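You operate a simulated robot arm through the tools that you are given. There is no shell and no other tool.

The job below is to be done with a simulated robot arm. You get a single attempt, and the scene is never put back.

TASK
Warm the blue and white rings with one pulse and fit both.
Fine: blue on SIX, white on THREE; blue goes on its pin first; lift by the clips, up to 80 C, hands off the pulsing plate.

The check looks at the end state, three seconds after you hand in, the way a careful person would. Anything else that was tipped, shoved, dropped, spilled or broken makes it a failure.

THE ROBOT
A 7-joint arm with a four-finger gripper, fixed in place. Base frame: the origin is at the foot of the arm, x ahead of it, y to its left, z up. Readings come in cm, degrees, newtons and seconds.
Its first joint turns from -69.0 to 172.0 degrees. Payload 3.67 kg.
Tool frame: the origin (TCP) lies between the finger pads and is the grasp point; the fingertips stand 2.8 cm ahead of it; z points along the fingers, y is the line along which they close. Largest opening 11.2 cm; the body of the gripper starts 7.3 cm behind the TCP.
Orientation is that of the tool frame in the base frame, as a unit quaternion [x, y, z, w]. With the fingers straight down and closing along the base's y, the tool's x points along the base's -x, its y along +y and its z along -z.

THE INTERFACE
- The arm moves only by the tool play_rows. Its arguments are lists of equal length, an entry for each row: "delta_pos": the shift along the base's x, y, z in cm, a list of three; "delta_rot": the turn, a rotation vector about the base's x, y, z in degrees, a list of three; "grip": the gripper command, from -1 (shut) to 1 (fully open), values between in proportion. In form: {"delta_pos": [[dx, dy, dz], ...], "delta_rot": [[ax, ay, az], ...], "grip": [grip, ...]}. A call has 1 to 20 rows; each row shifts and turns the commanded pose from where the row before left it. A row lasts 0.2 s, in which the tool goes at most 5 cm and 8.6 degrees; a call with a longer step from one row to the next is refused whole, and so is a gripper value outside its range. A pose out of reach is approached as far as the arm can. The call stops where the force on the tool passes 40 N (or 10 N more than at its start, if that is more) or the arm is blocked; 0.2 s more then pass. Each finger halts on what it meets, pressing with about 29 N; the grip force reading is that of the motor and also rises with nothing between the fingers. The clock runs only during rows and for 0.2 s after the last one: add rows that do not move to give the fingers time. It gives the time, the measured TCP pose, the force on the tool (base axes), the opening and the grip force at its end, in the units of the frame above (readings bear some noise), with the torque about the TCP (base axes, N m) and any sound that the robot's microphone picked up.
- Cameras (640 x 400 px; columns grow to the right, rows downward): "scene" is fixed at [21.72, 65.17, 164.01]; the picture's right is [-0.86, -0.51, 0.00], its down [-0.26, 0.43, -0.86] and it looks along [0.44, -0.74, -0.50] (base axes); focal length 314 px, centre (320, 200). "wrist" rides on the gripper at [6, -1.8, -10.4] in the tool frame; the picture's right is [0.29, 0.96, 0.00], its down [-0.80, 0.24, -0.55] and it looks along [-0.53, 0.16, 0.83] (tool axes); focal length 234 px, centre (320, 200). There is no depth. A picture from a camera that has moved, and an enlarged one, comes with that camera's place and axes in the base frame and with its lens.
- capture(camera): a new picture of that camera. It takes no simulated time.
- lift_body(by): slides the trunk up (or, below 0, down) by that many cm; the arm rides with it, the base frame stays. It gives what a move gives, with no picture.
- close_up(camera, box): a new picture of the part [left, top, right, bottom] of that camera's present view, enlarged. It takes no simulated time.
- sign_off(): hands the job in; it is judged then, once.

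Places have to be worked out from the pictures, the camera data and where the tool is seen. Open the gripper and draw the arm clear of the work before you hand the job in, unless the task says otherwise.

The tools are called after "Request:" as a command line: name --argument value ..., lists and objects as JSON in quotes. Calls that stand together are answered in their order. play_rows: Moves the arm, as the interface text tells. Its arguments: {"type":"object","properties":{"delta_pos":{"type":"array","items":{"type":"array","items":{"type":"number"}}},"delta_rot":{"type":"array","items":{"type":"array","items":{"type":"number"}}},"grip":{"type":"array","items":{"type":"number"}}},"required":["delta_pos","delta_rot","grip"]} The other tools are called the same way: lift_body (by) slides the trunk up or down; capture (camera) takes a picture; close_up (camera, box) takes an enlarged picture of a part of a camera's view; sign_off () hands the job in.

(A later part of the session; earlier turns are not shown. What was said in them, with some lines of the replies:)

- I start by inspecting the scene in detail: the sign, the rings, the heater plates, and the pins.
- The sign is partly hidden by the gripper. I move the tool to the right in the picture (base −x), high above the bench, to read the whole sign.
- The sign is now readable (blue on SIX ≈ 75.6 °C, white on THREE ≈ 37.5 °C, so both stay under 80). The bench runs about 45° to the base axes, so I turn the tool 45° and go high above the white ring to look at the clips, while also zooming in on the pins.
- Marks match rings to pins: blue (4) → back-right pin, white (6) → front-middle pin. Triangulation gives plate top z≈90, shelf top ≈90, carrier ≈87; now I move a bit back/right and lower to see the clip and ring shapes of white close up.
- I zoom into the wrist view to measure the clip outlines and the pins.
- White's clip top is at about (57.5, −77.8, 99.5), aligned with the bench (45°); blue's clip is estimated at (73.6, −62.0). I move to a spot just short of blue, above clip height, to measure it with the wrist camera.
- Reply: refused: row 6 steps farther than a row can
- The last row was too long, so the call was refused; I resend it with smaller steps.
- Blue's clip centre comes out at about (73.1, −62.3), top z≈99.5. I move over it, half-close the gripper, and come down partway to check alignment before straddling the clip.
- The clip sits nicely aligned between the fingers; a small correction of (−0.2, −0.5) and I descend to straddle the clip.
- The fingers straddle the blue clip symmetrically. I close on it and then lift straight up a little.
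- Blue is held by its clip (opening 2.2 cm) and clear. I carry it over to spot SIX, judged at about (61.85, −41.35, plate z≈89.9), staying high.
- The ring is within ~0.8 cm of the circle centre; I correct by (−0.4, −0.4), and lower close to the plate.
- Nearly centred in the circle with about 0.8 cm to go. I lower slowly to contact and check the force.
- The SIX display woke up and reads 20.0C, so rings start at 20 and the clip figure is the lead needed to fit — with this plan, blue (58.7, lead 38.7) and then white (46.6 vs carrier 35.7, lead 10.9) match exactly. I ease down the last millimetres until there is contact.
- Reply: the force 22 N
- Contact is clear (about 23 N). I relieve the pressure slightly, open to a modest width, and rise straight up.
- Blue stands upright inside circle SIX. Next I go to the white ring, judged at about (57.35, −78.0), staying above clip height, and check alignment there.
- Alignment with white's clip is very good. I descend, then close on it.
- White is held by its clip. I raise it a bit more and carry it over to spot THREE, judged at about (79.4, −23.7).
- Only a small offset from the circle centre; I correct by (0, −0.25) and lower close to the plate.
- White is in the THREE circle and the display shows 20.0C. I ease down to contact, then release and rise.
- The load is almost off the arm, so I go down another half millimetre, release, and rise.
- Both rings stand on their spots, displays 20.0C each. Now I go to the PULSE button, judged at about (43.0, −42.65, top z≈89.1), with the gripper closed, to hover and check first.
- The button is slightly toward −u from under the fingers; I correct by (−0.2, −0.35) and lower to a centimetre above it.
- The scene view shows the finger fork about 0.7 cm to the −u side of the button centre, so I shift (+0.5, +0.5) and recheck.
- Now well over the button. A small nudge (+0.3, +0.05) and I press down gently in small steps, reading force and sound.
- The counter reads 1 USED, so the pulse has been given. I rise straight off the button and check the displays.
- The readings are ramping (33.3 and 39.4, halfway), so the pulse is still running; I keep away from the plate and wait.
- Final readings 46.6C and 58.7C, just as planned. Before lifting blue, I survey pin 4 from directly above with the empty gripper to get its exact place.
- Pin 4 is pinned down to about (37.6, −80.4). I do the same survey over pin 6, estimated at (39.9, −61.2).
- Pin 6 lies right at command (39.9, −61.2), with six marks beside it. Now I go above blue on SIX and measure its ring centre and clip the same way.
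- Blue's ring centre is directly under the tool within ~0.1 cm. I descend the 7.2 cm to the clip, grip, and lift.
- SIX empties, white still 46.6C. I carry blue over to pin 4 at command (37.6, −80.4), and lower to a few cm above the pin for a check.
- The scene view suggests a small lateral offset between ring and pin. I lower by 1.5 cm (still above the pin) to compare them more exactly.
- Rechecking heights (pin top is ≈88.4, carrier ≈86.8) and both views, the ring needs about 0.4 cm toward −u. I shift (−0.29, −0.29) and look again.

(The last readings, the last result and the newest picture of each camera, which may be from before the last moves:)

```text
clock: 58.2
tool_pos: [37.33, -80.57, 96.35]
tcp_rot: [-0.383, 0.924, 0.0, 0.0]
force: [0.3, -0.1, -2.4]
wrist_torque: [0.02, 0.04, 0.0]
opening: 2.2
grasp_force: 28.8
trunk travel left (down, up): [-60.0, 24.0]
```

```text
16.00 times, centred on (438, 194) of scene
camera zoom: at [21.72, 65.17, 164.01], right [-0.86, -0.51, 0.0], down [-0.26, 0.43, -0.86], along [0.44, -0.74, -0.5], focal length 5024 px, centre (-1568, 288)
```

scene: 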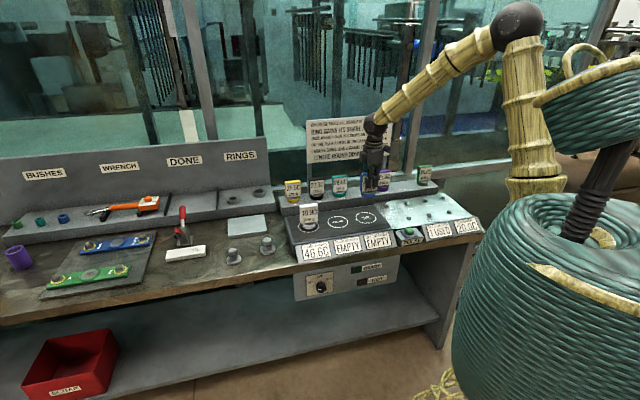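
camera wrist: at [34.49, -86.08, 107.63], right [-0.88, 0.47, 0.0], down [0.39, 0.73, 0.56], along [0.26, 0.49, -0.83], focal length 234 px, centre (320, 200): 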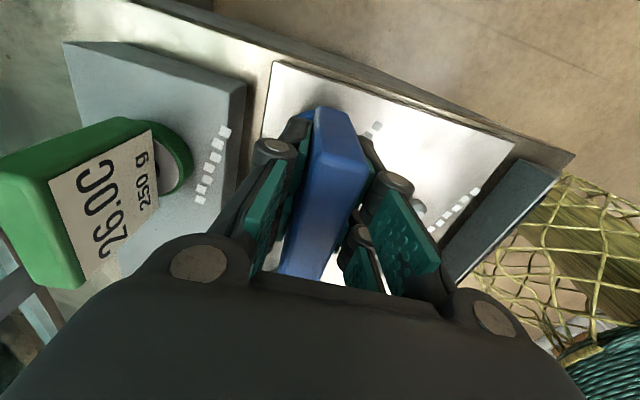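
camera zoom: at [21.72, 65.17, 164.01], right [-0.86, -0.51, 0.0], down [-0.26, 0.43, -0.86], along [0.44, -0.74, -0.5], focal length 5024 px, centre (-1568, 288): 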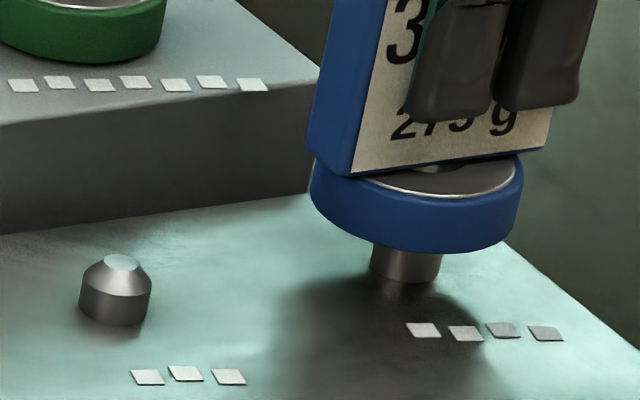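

Now nearly concentric (≈0.2 cm). A last nudge and I start lowering onto the pin slowly, watching the force.

Request:
play_rows --delta_pos '[[-0.09, -0.09, 0], [0, 0, -0.3], [0, 0, -0.3], [0, 0, -0.2], [0, 0, -0.2], [0, 0, 0]]' --delta_rot '[[0, 0, 0], [0, 0, 0], [0, 0, 0], [0, 0, 0], [0, 0, 0], [0, 0, 0]]' --grip '[-1, -1, -1, -1, -1, -1]'

Request:
close_up --camera "scene" --box '[423, 182, 453, 207]'

```text
clock: 59.6
tool_pos: [37.23, -81.03, 95.13]
tcp_rot: [-0.383, 0.924, 0.001, 0.001]
force: [-0.3, 0.0, -2.7]
wrist_torque: [-0.02, 0.0, 0.04]
opening: 2.17
grasp_force: 28.5
trunk travel left (down, up): [-60.0, 24.0]
```

```text
16.00 times, centred on (438, 194) of scene
camera zoom: at [21.72, 65.17, 164.01], right [-0.86, -0.51, 0.0], down [-0.26, 0.43, -0.86], along [0.44, -0.74, -0.5], focal length 5024 px, centre (-1568, 288)
```

zoom: 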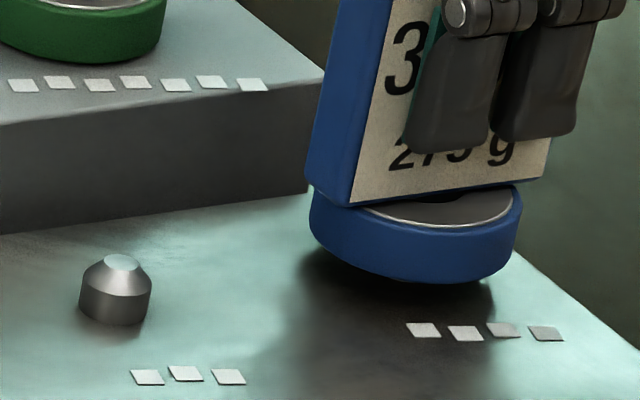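

No contact yet; ring bottom is around the pin tip. I continue down in small steps.

Request:
play_rows --delta_pos '[[0, 0, -0.2], [0, 0, -0.2], [0, 0, -0.1], [0, 0, 0]]' --delta_rot '[[0, 0, 0], [0, 0, 0], [0, 0, 0], [0, 0, 0]]' --grip '[-1, -1, -1, -1]'

Request:
close_up --camera "scene" --box '[423, 182, 453, 207]'

```text
clock: 60.6
tool_pos: [37.16, -80.96, 94.65]
tcp_rot: [-0.382, 0.924, 0.001, 0.0]
force: [0.6, -0.2, -2.3]
wrist_torque: [-0.01, -0.02, -0.04]
opening: 2.17
grasp_force: 28.4
trunk travel left (down, up): [-60.0, 24.0]
```

```text
16.00 times, centred on (438, 194) of scene
camera zoom: at [21.72, 65.17, 164.01], right [-0.86, -0.51, 0.0], down [-0.26, 0.43, -0.86], along [0.44, -0.74, -0.5], focal length 5024 px, centre (-1568, 288)
```

zoom: 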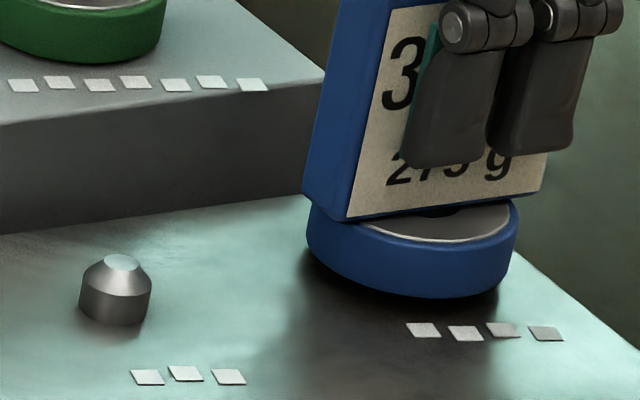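

Still sliding freely. I keep lowering until it seats.

Request:
play_rows --delta_pos '[[0, 0, -0.2], [0, 0, -0.2], [0, 0, -0.1], [0, 0, -0.1], [0, 0, 0]]' --delta_rot '[[0, 0, 0], [0, 0, 0], [0, 0, 0], [0, 0, 0], [0, 0, 0]]' --grip '[-1, -1, -1, -1, -1]'

Request:
close_up --camera "scene" --box '[423, 182, 453, 207]'

```text
clock: 61.8
tool_pos: [37.14, -80.89, 94.23]
tcp_rot: [-0.382, 0.924, -0.001, 0.0]
force: [-0.9, 1.0, 10.2]
wrist_torque: [0.32, -0.22, -0.06]
opening: 2.18
grasp_force: 28.5
trunk travel left (down, up): [-60.0, 24.0]
```

```text
16.00 times, centred on (438, 194) of scene
camera zoom: at [21.72, 65.17, 164.01], right [-0.86, -0.51, 0.0], down [-0.26, 0.43, -0.86], along [0.44, -0.74, -0.5], focal length 5024 px, centre (-1568, 288)
```

zoom: 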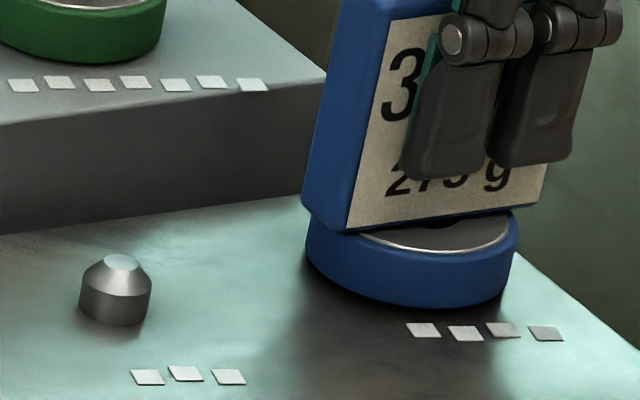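

About 13 N of contact. I check the carrier readout and look closely for a gap before pressing any more.

Request:
close_up --camera "scene" --box '[400, 180, 490, 245]'

Request:
close_up --camera "scene" --box '[430, 190, 450, 206]'

Request:
play_rows --delta_pos '[[0, 0, -0.1], [0, 0, -0.1], [0, 0, 0]]' --delta_rot '[[0, 0, 0], [0, 0, 0], [0, 0, 0]]' --grip '[-1, -1, -1]'

Request:
close_up --camera "scene" --box '[400, 180, 490, 245]'

```text
6.15 times, centred on (445, 212) of scene
camera zoom: at [21.72, 65.17, 164.01], right [-0.86, -0.51, 0.0], down [-0.26, 0.43, -0.86], along [0.44, -0.74, -0.5], focal length 1932 px, centre (-449, 123)
```

zoom: 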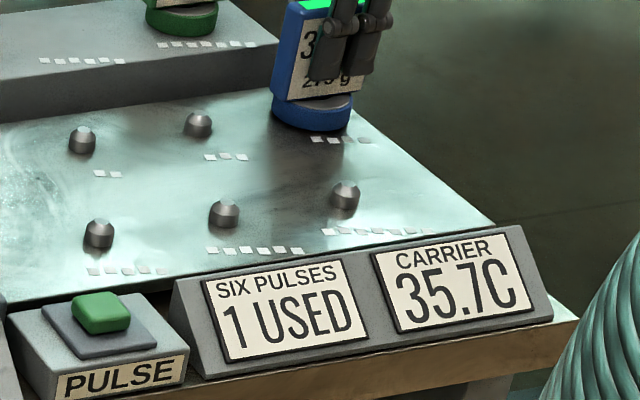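

```text
16.00 times, centred on (440, 198) of scene
camera zoom: at [21.72, 65.17, 164.01], right [-0.86, -0.51, 0.0], down [-0.26, 0.43, -0.86], along [0.44, -0.74, -0.5], focal length 5024 px, centre (-1600, 232)
```

zoom: 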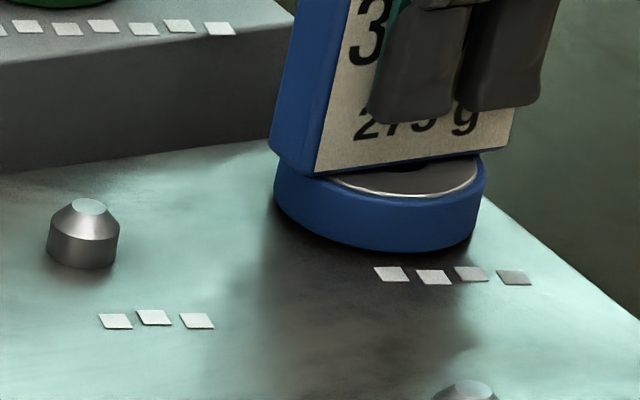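

```text
clock: 62.6
tool_pos: [37.21, -80.81, 94.22]
tcp_rot: [-0.383, 0.924, -0.001, 0.0]
force: [0.9, -10.4, 24.4]
wrist_torque: [-0.28, -0.04, 0.0]
opening: 2.18
grasp_force: 28.5
trunk travel left (down, up): [-60.0, 24.0]
```

```text
6.15 times, centred on (445, 212) of scene
camera zoom: at [21.72, 65.17, 164.01], right [-0.86, -0.51, 0.0], down [-0.26, 0.43, -0.86], along [0.44, -0.74, -0.5], focal length 1932 px, centre (-449, 123)
```

zoom: 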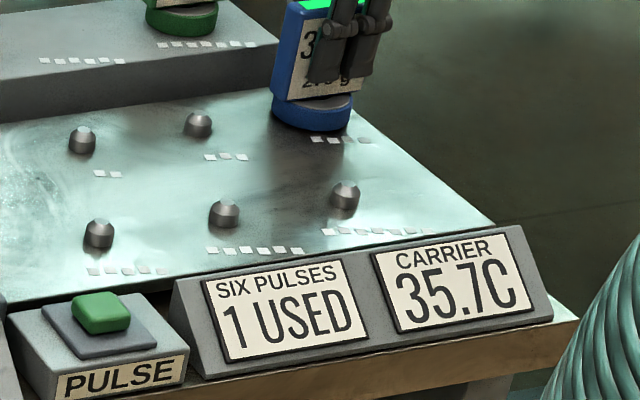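

Carrier went to 35.7C exactly as computed and a green bar lit on the blue clip: blue is fitted. I relieve the pressure, open, and rise.

Request:
play_rows --delta_pos '[[0, 0, 0.25], [0, 0, 0], [0, 0, 0], [0, 0, 0], [0, 0, 2], [0, 0, 3], [0, 0, 4], [0, 0, 4], [0, 0, 0]]' --delta_rot '[[0, 0, 0], [0, 0, 0], [0, 0, 0], [0, 0, 0], [0, 0, 0], [0, 0, 0], [0, 0, 0], [0, 0, 0], [0, 0, 0]]' --grip '[-1, -0.3, 0, 0, 0, 0, 0, 0, 0]'

Request:
close_up --camera "scene" --box '[400, 150, 490, 245]'

Request:
close_up --camera "wrist" --box '[220, 40, 420, 210]'

```text
clock: 64.6
tool_pos: [37.09, -81.25, 106.74]
tcp_rot: [-0.383, 0.924, 0.003, 0.001]
force: [-0.7, -0.4, 0.3]
wrist_torque: [0.0, -0.02, 0.03]
opening: 5.58
grasp_force: 0.0
trunk travel left (down, up): [-60.0, 24.0]
```

```text
4.21 times, centred on (445, 198) of scene
camera zoom: at [21.72, 65.17, 164.01], right [-0.86, -0.51, 0.0], down [-0.26, 0.43, -0.86], along [0.44, -0.74, -0.5], focal length 1322 px, centre (-206, 210)
```

zoom: 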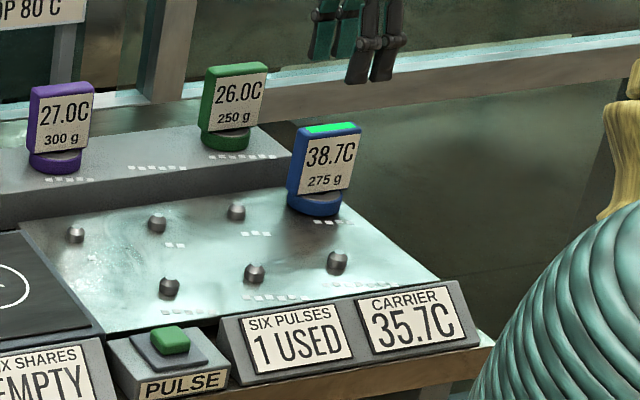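

```text
2.35 times, centred on (320, 125) of wrist
camera zoom: at [34.09, -86.72, 117.07], right [-0.88, 0.47, 0.0], down [0.39, 0.73, 0.56], along [0.26, 0.49, -0.83], focal length 551 px, centre (320, 376)
```

zoom: 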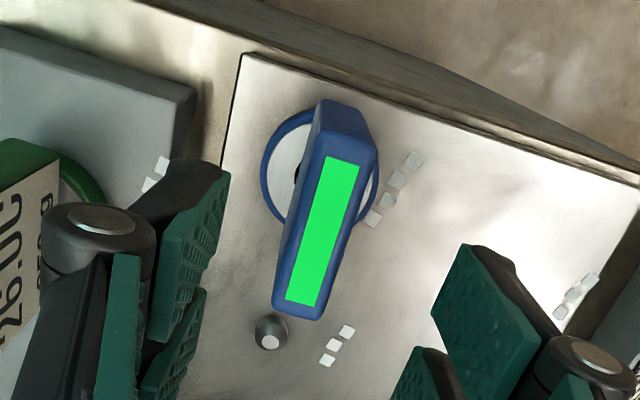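

Blue is seated with its green bar lit. Now to white on THREE, at the same command place where I released it.

Request:
play_rows --delta_pos '[[2.22, 2.99, 0], [2.22, 2.99, 0], [2.22, 2.99, 0], [2.22, 2.99, 0], [2.22, 2.99, 0], [2.22, 2.99, 0], [2.22, 2.99, 0], [2.22, 2.99, 0], [2.22, 2.99, 0], [2.22, 2.99, 0], [2.22, 2.99, 0], [2.22, 2.99, 0], [2.22, 2.99, 0], [2.22, 2.99, 0], [2.22, 2.99, 0], [2.22, 2.99, 0], [2.22, 2.99, 0], [2.22, 2.99, 0], [2.24, 3.02, 0], [0, 0, -2.95]]' --delta_rot '[[0, 0, 0], [0, 0, 0], [0, 0, 0], [0, 0, 0], [0, 0, 0], [0, 0, 0], [0, 0, 0], [0, 0, 0], [0, 0, 0], [0, 0, 0], [0, 0, 0], [0, 0, 0], [0, 0, 0], [0, 0, 0], [0, 0, 0], [0, 0, 0], [0, 0, 0], [0, 0, 0], [0, 0, 0], [0, 0, 0]]' --grip '[0, 0, 0, 0, 0, 0, 0, 0, 0, 0, 0, 0, 0, 0, 0, 0, 0, 0, 0, 0]'

Request:
close_up --camera "wrist" --box '[260, 50, 380, 170]'

Request:
close_up --camera "wrist" --box '[220, 60, 420, 210]'

Request:
close_up --camera "scene" --box '[290, 160, 490, 280]'

```text
clock: 68.8
tool_pos: [79.32, -23.96, 104.2]
tcp_rot: [-0.383, 0.924, 0.001, 0.0]
force: [-0.3, -0.9, 0.1]
wrist_torque: [0.02, -0.01, 0.0]
opening: 5.59
grasp_force: 0.2
trunk travel left (down, up): [-60.0, 24.0]
```

```text
3.33 times, centred on (320, 110) of wrist
camera zoom: at [76.31, -29.47, 114.47], right [-0.88, 0.47, 0.0], down [0.39, 0.73, 0.55], along [0.26, 0.49, -0.83], focal length 781 px, centre (320, 500)
```

zoom: 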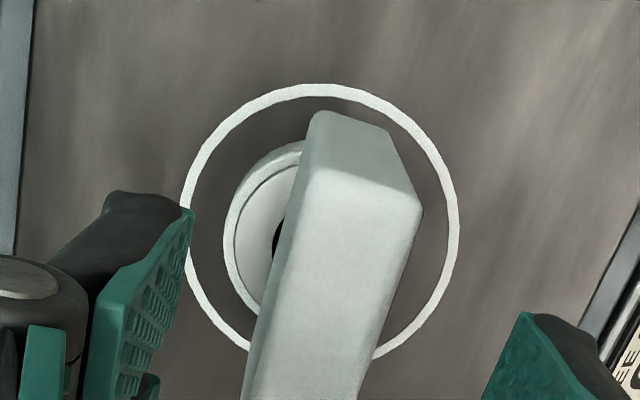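

```text
2.67 times, centred on (320, 135) of wrist
camera zoom: at [76.31, -29.47, 114.47], right [-0.88, 0.47, 0.0], down [0.39, 0.73, 0.55], along [0.26, 0.49, -0.83], focal length 624 px, centre (320, 373)
```

zoom: 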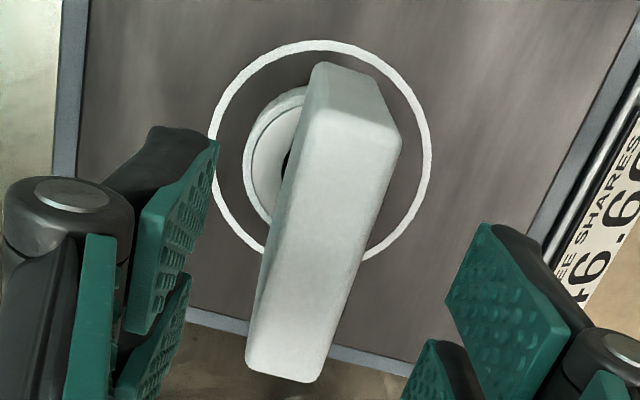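

```text
3.20 times, centred on (390, 220) of scene
camera zoom: at [21.72, 65.17, 164.01], right [-0.86, -0.51, 0.0], down [-0.26, 0.43, -0.86], along [0.44, -0.74, -0.5], focal length 1005 px, centre (96, 136)
```

zoom: 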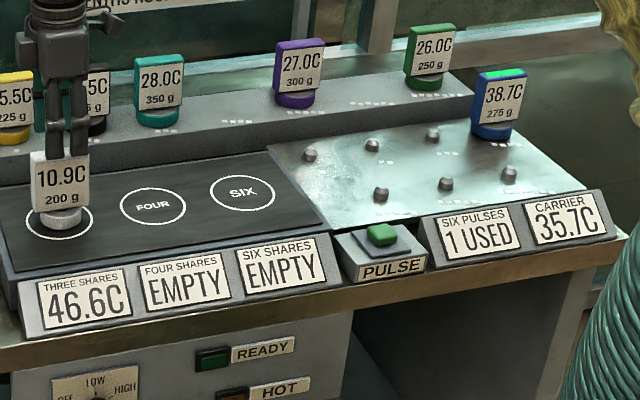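

White reads 46.6C and is centred under the tool. I descend, grip the clip, and lift.

Request:
play_rows --delta_pos '[[0, 0, -2.4], [0, 0, -2.4], [0, 0, -2.4], [0, 0, 0], [0, 0, 0], [0, 0, 0], [0, 0, 0], [0, 0, 0]]' --delta_rot '[[0, 0, 0], [0, 0, 0], [0, 0, 0], [0, 0, 0], [0, 0, 0], [0, 0, 0], [0, 0, 0], [0, 0, 0]]' --grip '[0, 0, 0, 0, -1, -1, -1, -1]'

Request:
play_rows --delta_pos '[[0, 0, 1.5], [0, 0, 2.5], [0, 0, 3], [0, 0, 4], [0, 0, 0]]' --delta_rot '[[0, 0, 0], [0, 0, 0], [0, 0, 0], [0, 0, 0], [0, 0, 0]]' --grip '[-1, -1, -1, -1, -1]'

Request:
close_up --camera "scene" --box '[270, 150, 470, 280]'

```text
clock: 70.6
tool_pos: [79.35, -23.78, 97.42]
tcp_rot: [-0.383, 0.924, 0.0, 0.0]
force: [-1.3, 1.0, 3.8]
wrist_torque: [0.14, -0.08, -0.03]
opening: 2.17
grasp_force: 28.8
trunk travel left (down, up): [-60.0, 24.0]
```

```text
clock: 71.8
tool_pos: [79.59, -23.93, 108.2]
tcp_rot: [-0.383, 0.924, 0.0, 0.0]
force: [1.2, 0.4, -0.7]
wrist_torque: [0.02, 0.0, 0.02]
opening: 2.18
grasp_force: 29.2
trunk travel left (down, up): [-60.0, 24.0]
```

```text
3.08 times, centred on (370, 215) of scene
camera zoom: at [21.72, 65.17, 164.01], right [-0.86, -0.51, 0.0], down [-0.26, 0.43, -0.86], along [0.44, -0.74, -0.5], focal length 966 px, centre (166, 154)
```

zoom: 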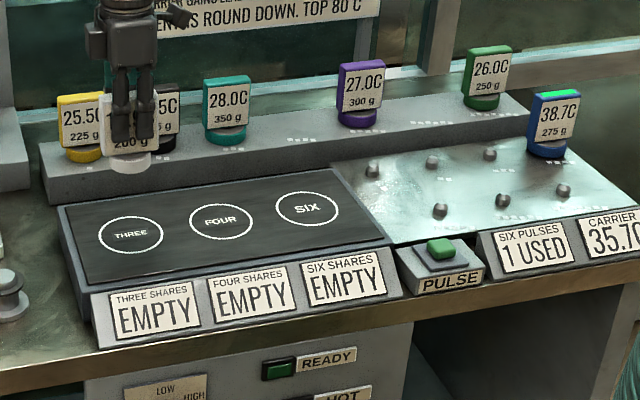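

White is up. I carry it to pin 6 at command (39.67, −61.46) and stop a couple of cm above the pin to check.

Request:
play_rows --delta_pos '[[-2.651, -2.501, 0], [-2.651, -2.501, 0], [-2.651, -2.501, 0], [-2.651, -2.501, 0], [-2.651, -2.501, 0], [-2.651, -2.501, 0], [-2.651, -2.501, 0], [-2.651, -2.501, 0], [-2.651, -2.501, 0], [-2.651, -2.501, 0], [-2.651, -2.501, 0], [-2.651, -2.501, 0], [-2.651, -2.501, 0], [-2.651, -2.501, 0], [-2.646, -2.496, 0], [0, 0, -4], [0, 0, -4], [0, 0, -3.5], [0, 0, 0]]' --delta_rot '[[0, 0, 0], [0, 0, 0], [0, 0, 0], [0, 0, 0], [0, 0, 0], [0, 0, 0], [0, 0, 0], [0, 0, 0], [0, 0, 0], [0, 0, 0], [0, 0, 0], [0, 0, 0], [0, 0, 0], [0, 0, 0], [0, 0, 0], [0, 0, 0], [0, 0, 0], [0, 0, 0], [0, 0, 0]]' --grip '[-1, -1, -1, -1, -1, -1, -1, -1, -1, -1, -1, -1, -1, -1, -1, -1, -1, -1, -1]'

Request:
close_up --camera "scene" --box '[408, 190, 442, 220]'

Request:
close_up --camera "scene" --box '[390, 150, 490, 245]'

```text
clock: 75.8
tool_pos: [39.58, -61.37, 96.59]
tcp_rot: [-0.383, 0.924, 0.001, 0.0]
force: [-0.2, -0.7, -1.2]
wrist_torque: [0.01, -0.01, -0.01]
opening: 2.18
grasp_force: 29.1
trunk travel left (down, up): [-60.0, 24.0]
```

```text
13.33 times, centred on (425, 205) of scene
camera zoom: at [21.72, 65.17, 164.01], right [-0.86, -0.51, 0.0], down [-0.26, 0.43, -0.86], along [0.44, -0.74, -0.5], focal length 4187 px, centre (-1080, 133)
```

zoom: 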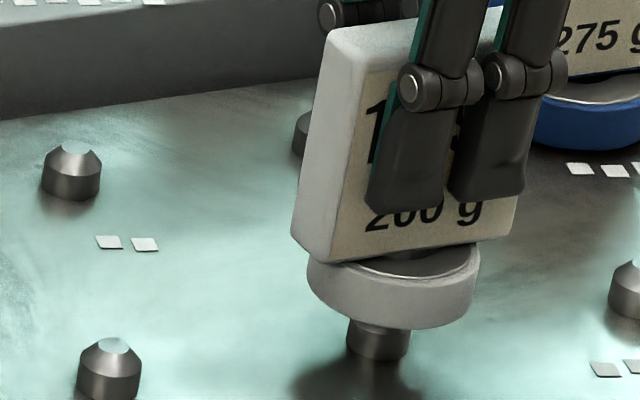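

```text
4.21 times, centred on (440, 198) of scene
camera zoom: at [21.72, 65.17, 164.01], right [-0.86, -0.51, 0.0], down [-0.26, 0.43, -0.86], along [0.44, -0.74, -0.5], focal length 1322 px, centre (-185, 210)
```

zoom: 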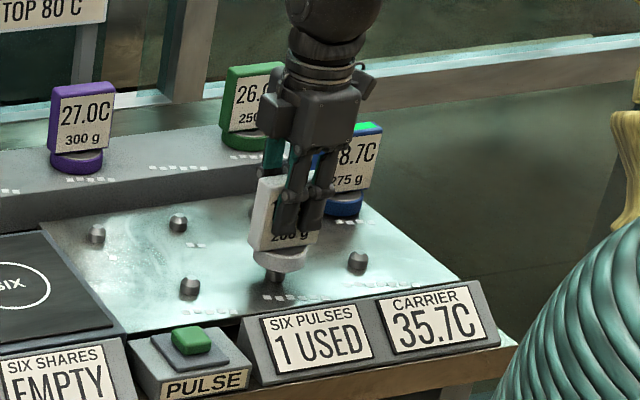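

Ring and pin line up within about 0.1 cm in this view. I lower slowly onto pin 6, watching the force.

Request:
play_rows --delta_pos '[[0, 0, -0.4], [0, 0, -0.4], [0, 0, -0.3], [0, 0, -0.2], [0, 0, -0.2], [0, 0, 0]]' --delta_rot '[[0, 0, 0], [0, 0, 0], [0, 0, 0], [0, 0, 0], [0, 0, 0], [0, 0, 0]]' --grip '[-1, -1, -1, -1, -1, -1]'

Request:
close_up --camera "scene" --box '[408, 190, 442, 220]'

```text
clock: 77.2
tool_pos: [39.54, -61.57, 95.05]
tcp_rot: [-0.382, 0.924, 0.0, 0.0]
force: [-0.1, -0.6, -1.4]
wrist_torque: [0.01, 0.0, -0.01]
opening: 2.17
grasp_force: 28.6
trunk travel left (down, up): [-60.0, 24.0]
```

```text
13.33 times, centred on (425, 205) of scene
camera zoom: at [21.72, 65.17, 164.01], right [-0.86, -0.51, 0.0], down [-0.26, 0.43, -0.86], along [0.44, -0.74, -0.5], focal length 4187 px, centre (-1080, 133)
```

zoom: 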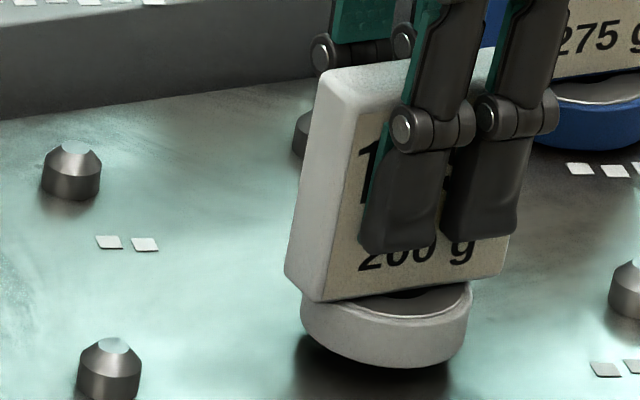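

Sliding on freely so far. I continue in small steps until it seats.

Request:
play_rows --delta_pos '[[0, 0, -0.2], [0, 0, -0.2], [0, 0, -0.2], [0, 0, -0.2], [0, 0, -0.1], [0, 0, 0]]' --delta_rot '[[0, 0, 0], [0, 0, 0], [0, 0, 0], [0, 0, 0], [0, 0, 0], [0, 0, 0]]' --grip '[-1, -1, -1, -1, -1, -1]'

Request:
close_up --camera "scene" --box '[390, 170, 490, 245]'

```text
clock: 78.6
tool_pos: [39.55, -61.56, 94.21]
tcp_rot: [-0.382, 0.924, -0.002, 0.001]
force: [6.2, -9.5, 24.0]
wrist_torque: [-0.3, -0.18, -0.11]
opening: 2.2
grasp_force: 29.2
trunk travel left (down, up): [-60.0, 24.0]
```

```text
5.33 times, centred on (440, 208) of scene
camera zoom: at [21.72, 65.17, 164.01], right [-0.86, -0.51, 0.0], down [-0.26, 0.43, -0.86], along [0.44, -0.74, -0.5], focal length 1675 px, centre (-320, 160)
```

zoom: 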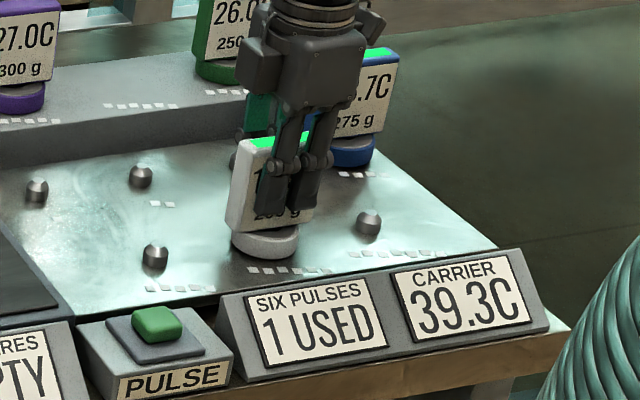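

Green bar lit on white and the carrier shows 39.3C — fitted. I relieve the pressure, open, and rise well clear.

Request:
play_rows --delta_pos '[[0, 0, 0.25], [0, 0, 0], [0, 0, 0], [0, 0, 0], [0, 0, 2], [0, 0, 3], [0, 0, 4], [0, 0, 4], [0, 0, 4], [0, 0, 4], [0, 0, 0]]' --delta_rot '[[0, 0, 0], [0, 0, 0], [0, 0, 0], [0, 0, 0], [0, 0, 0], [0, 0, 0], [0, 0, 0], [0, 0, 0], [0, 0, 0], [0, 0, 0], [0, 0, 0]]' --grip '[-1, -0.3, 0, 0, 0, 0, 0, 0, 0, 0, 0]'

Request:
close_up --camera "scene" --box '[390, 150, 490, 245]'

Request:
capture --camera "wrist"

Request:
capture --camera "scene"

```text
clock: 81.0
tool_pos: [39.81, -61.65, 115.31]
tcp_rot: [-0.382, 0.924, 0.001, 0.001]
force: [0.5, 0.3, -0.4]
wrist_torque: [0.03, 0.04, -0.01]
opening: 5.59
grasp_force: 0.0
trunk travel left (down, up): [-60.0, 24.0]
```

```text
4.21 times, centred on (440, 198) of scene
camera zoom: at [21.72, 65.17, 164.01], right [-0.86, -0.51, 0.0], down [-0.26, 0.43, -0.86], along [0.44, -0.74, -0.5], focal length 1322 px, centre (-185, 210)
```

zoom: 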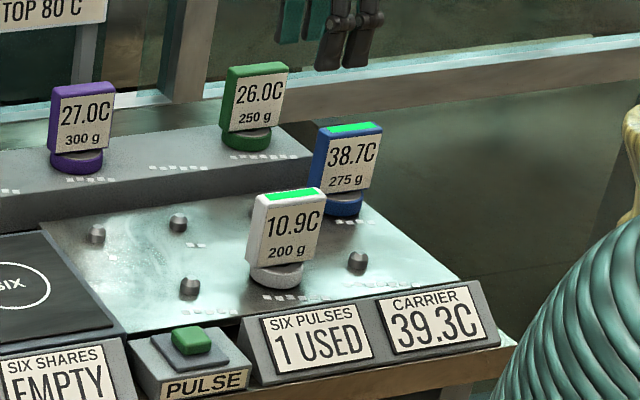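

```text
taken
camera wrist: at [36.79, -67.03, 125.68], right [-0.88, 0.47, 0.0], down [0.39, 0.73, 0.56], along [0.26, 0.49, -0.83], focal length 234 px, centre (320, 200)
```

wrist: 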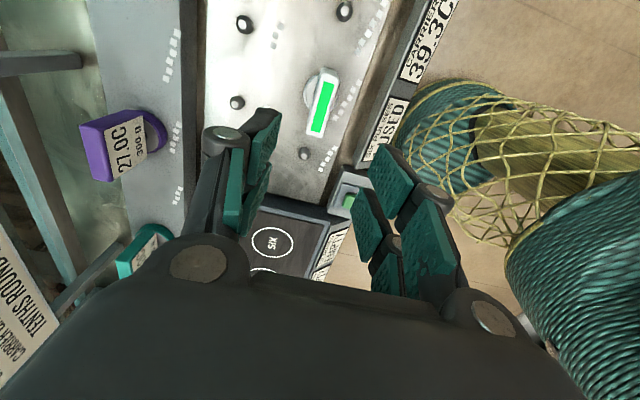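

```text
taken
```

scene: 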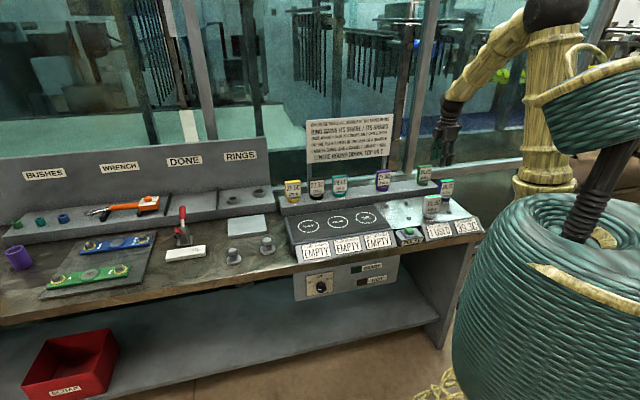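

Both rings sit on their pins with green bars lit, and everything else is undisturbed. I open the gripper fully and draw up a bit further before handing in.

Request:
play_rows --delta_pos '[[0, 0, 2], [0, 0, 3], [0, 0, 3], [0, 0, 0], [0, 0, 0]]' --delta_rot '[[0, 0, 0], [0, 0, 0], [0, 0, 0], [0, 0, 0], [0, 0, 0]]' --grip '[1, 1, 1, 1, 1]'

Request:
close_up --camera "scene" --box '[270, 150, 490, 280]'

```text
clock: 82.2
tool_pos: [39.65, -61.49, 123.41]
tcp_rot: [-0.382, 0.924, 0.0, 0.0]
force: [0.8, 0.9, 0.9]
wrist_torque: [-0.02, 0.01, -0.01]
opening: 11.2
grasp_force: 0.0
trunk travel left (down, up): [-60.0, 24.0]
```

```text
2.91 times, centred on (380, 215) of scene
camera zoom: at [21.72, 65.17, 164.01], right [-0.86, -0.51, 0.0], down [-0.26, 0.43, -0.86], along [0.44, -0.74, -0.5], focal length 914 px, centre (146, 156)
```

zoom: 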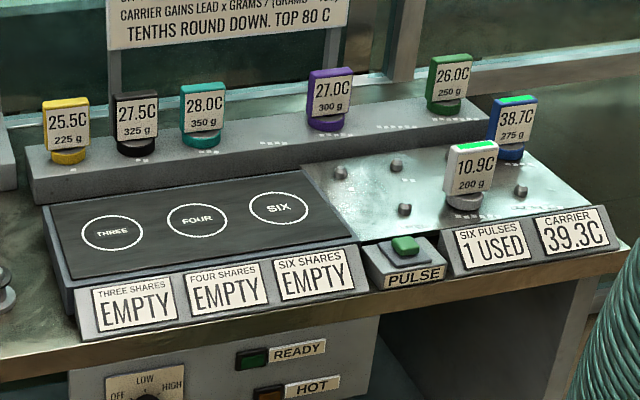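

All is in place: one pulse used, blue on pin 4 and white on pin 6, arm clear and open. I hand the job in.

Request:
sign_off

```text
The job is handed in.
```

Both rings were warmed with a single pulse and fitted. Blue went on pin 4 first, then white on pin 6, matched by the marks beside the rings and pins. The job is handed in; I have no verdict back yet.

| Ring | Spot | Reading after the pulse | Pin | Carrier after fitting |
|---|---|---|---|---|
| Blue | SIX | 58.7 C | 4 | 35.7 C |
| White | THREE | 46.6 C | 6 | 39.3 C |

- **Fit:** a green bar lit on each clip once its ring was seated.
- **Limits:** the pulse counter shows 1 used, and both rings stayed well under 80 C.
- **Handling:** both rings were lifted only by their clips. The gripper stayed off the plate while the pulse ran.
- **End state:** the last pictures show nothing else moved or tipped. The gripper is fully open and raised clear of the bench.

The figure on each clip turned out to be the lead over the carrier that the ring needs to fit, not its temperature. Your spots and order gave each ring exactly that lead.
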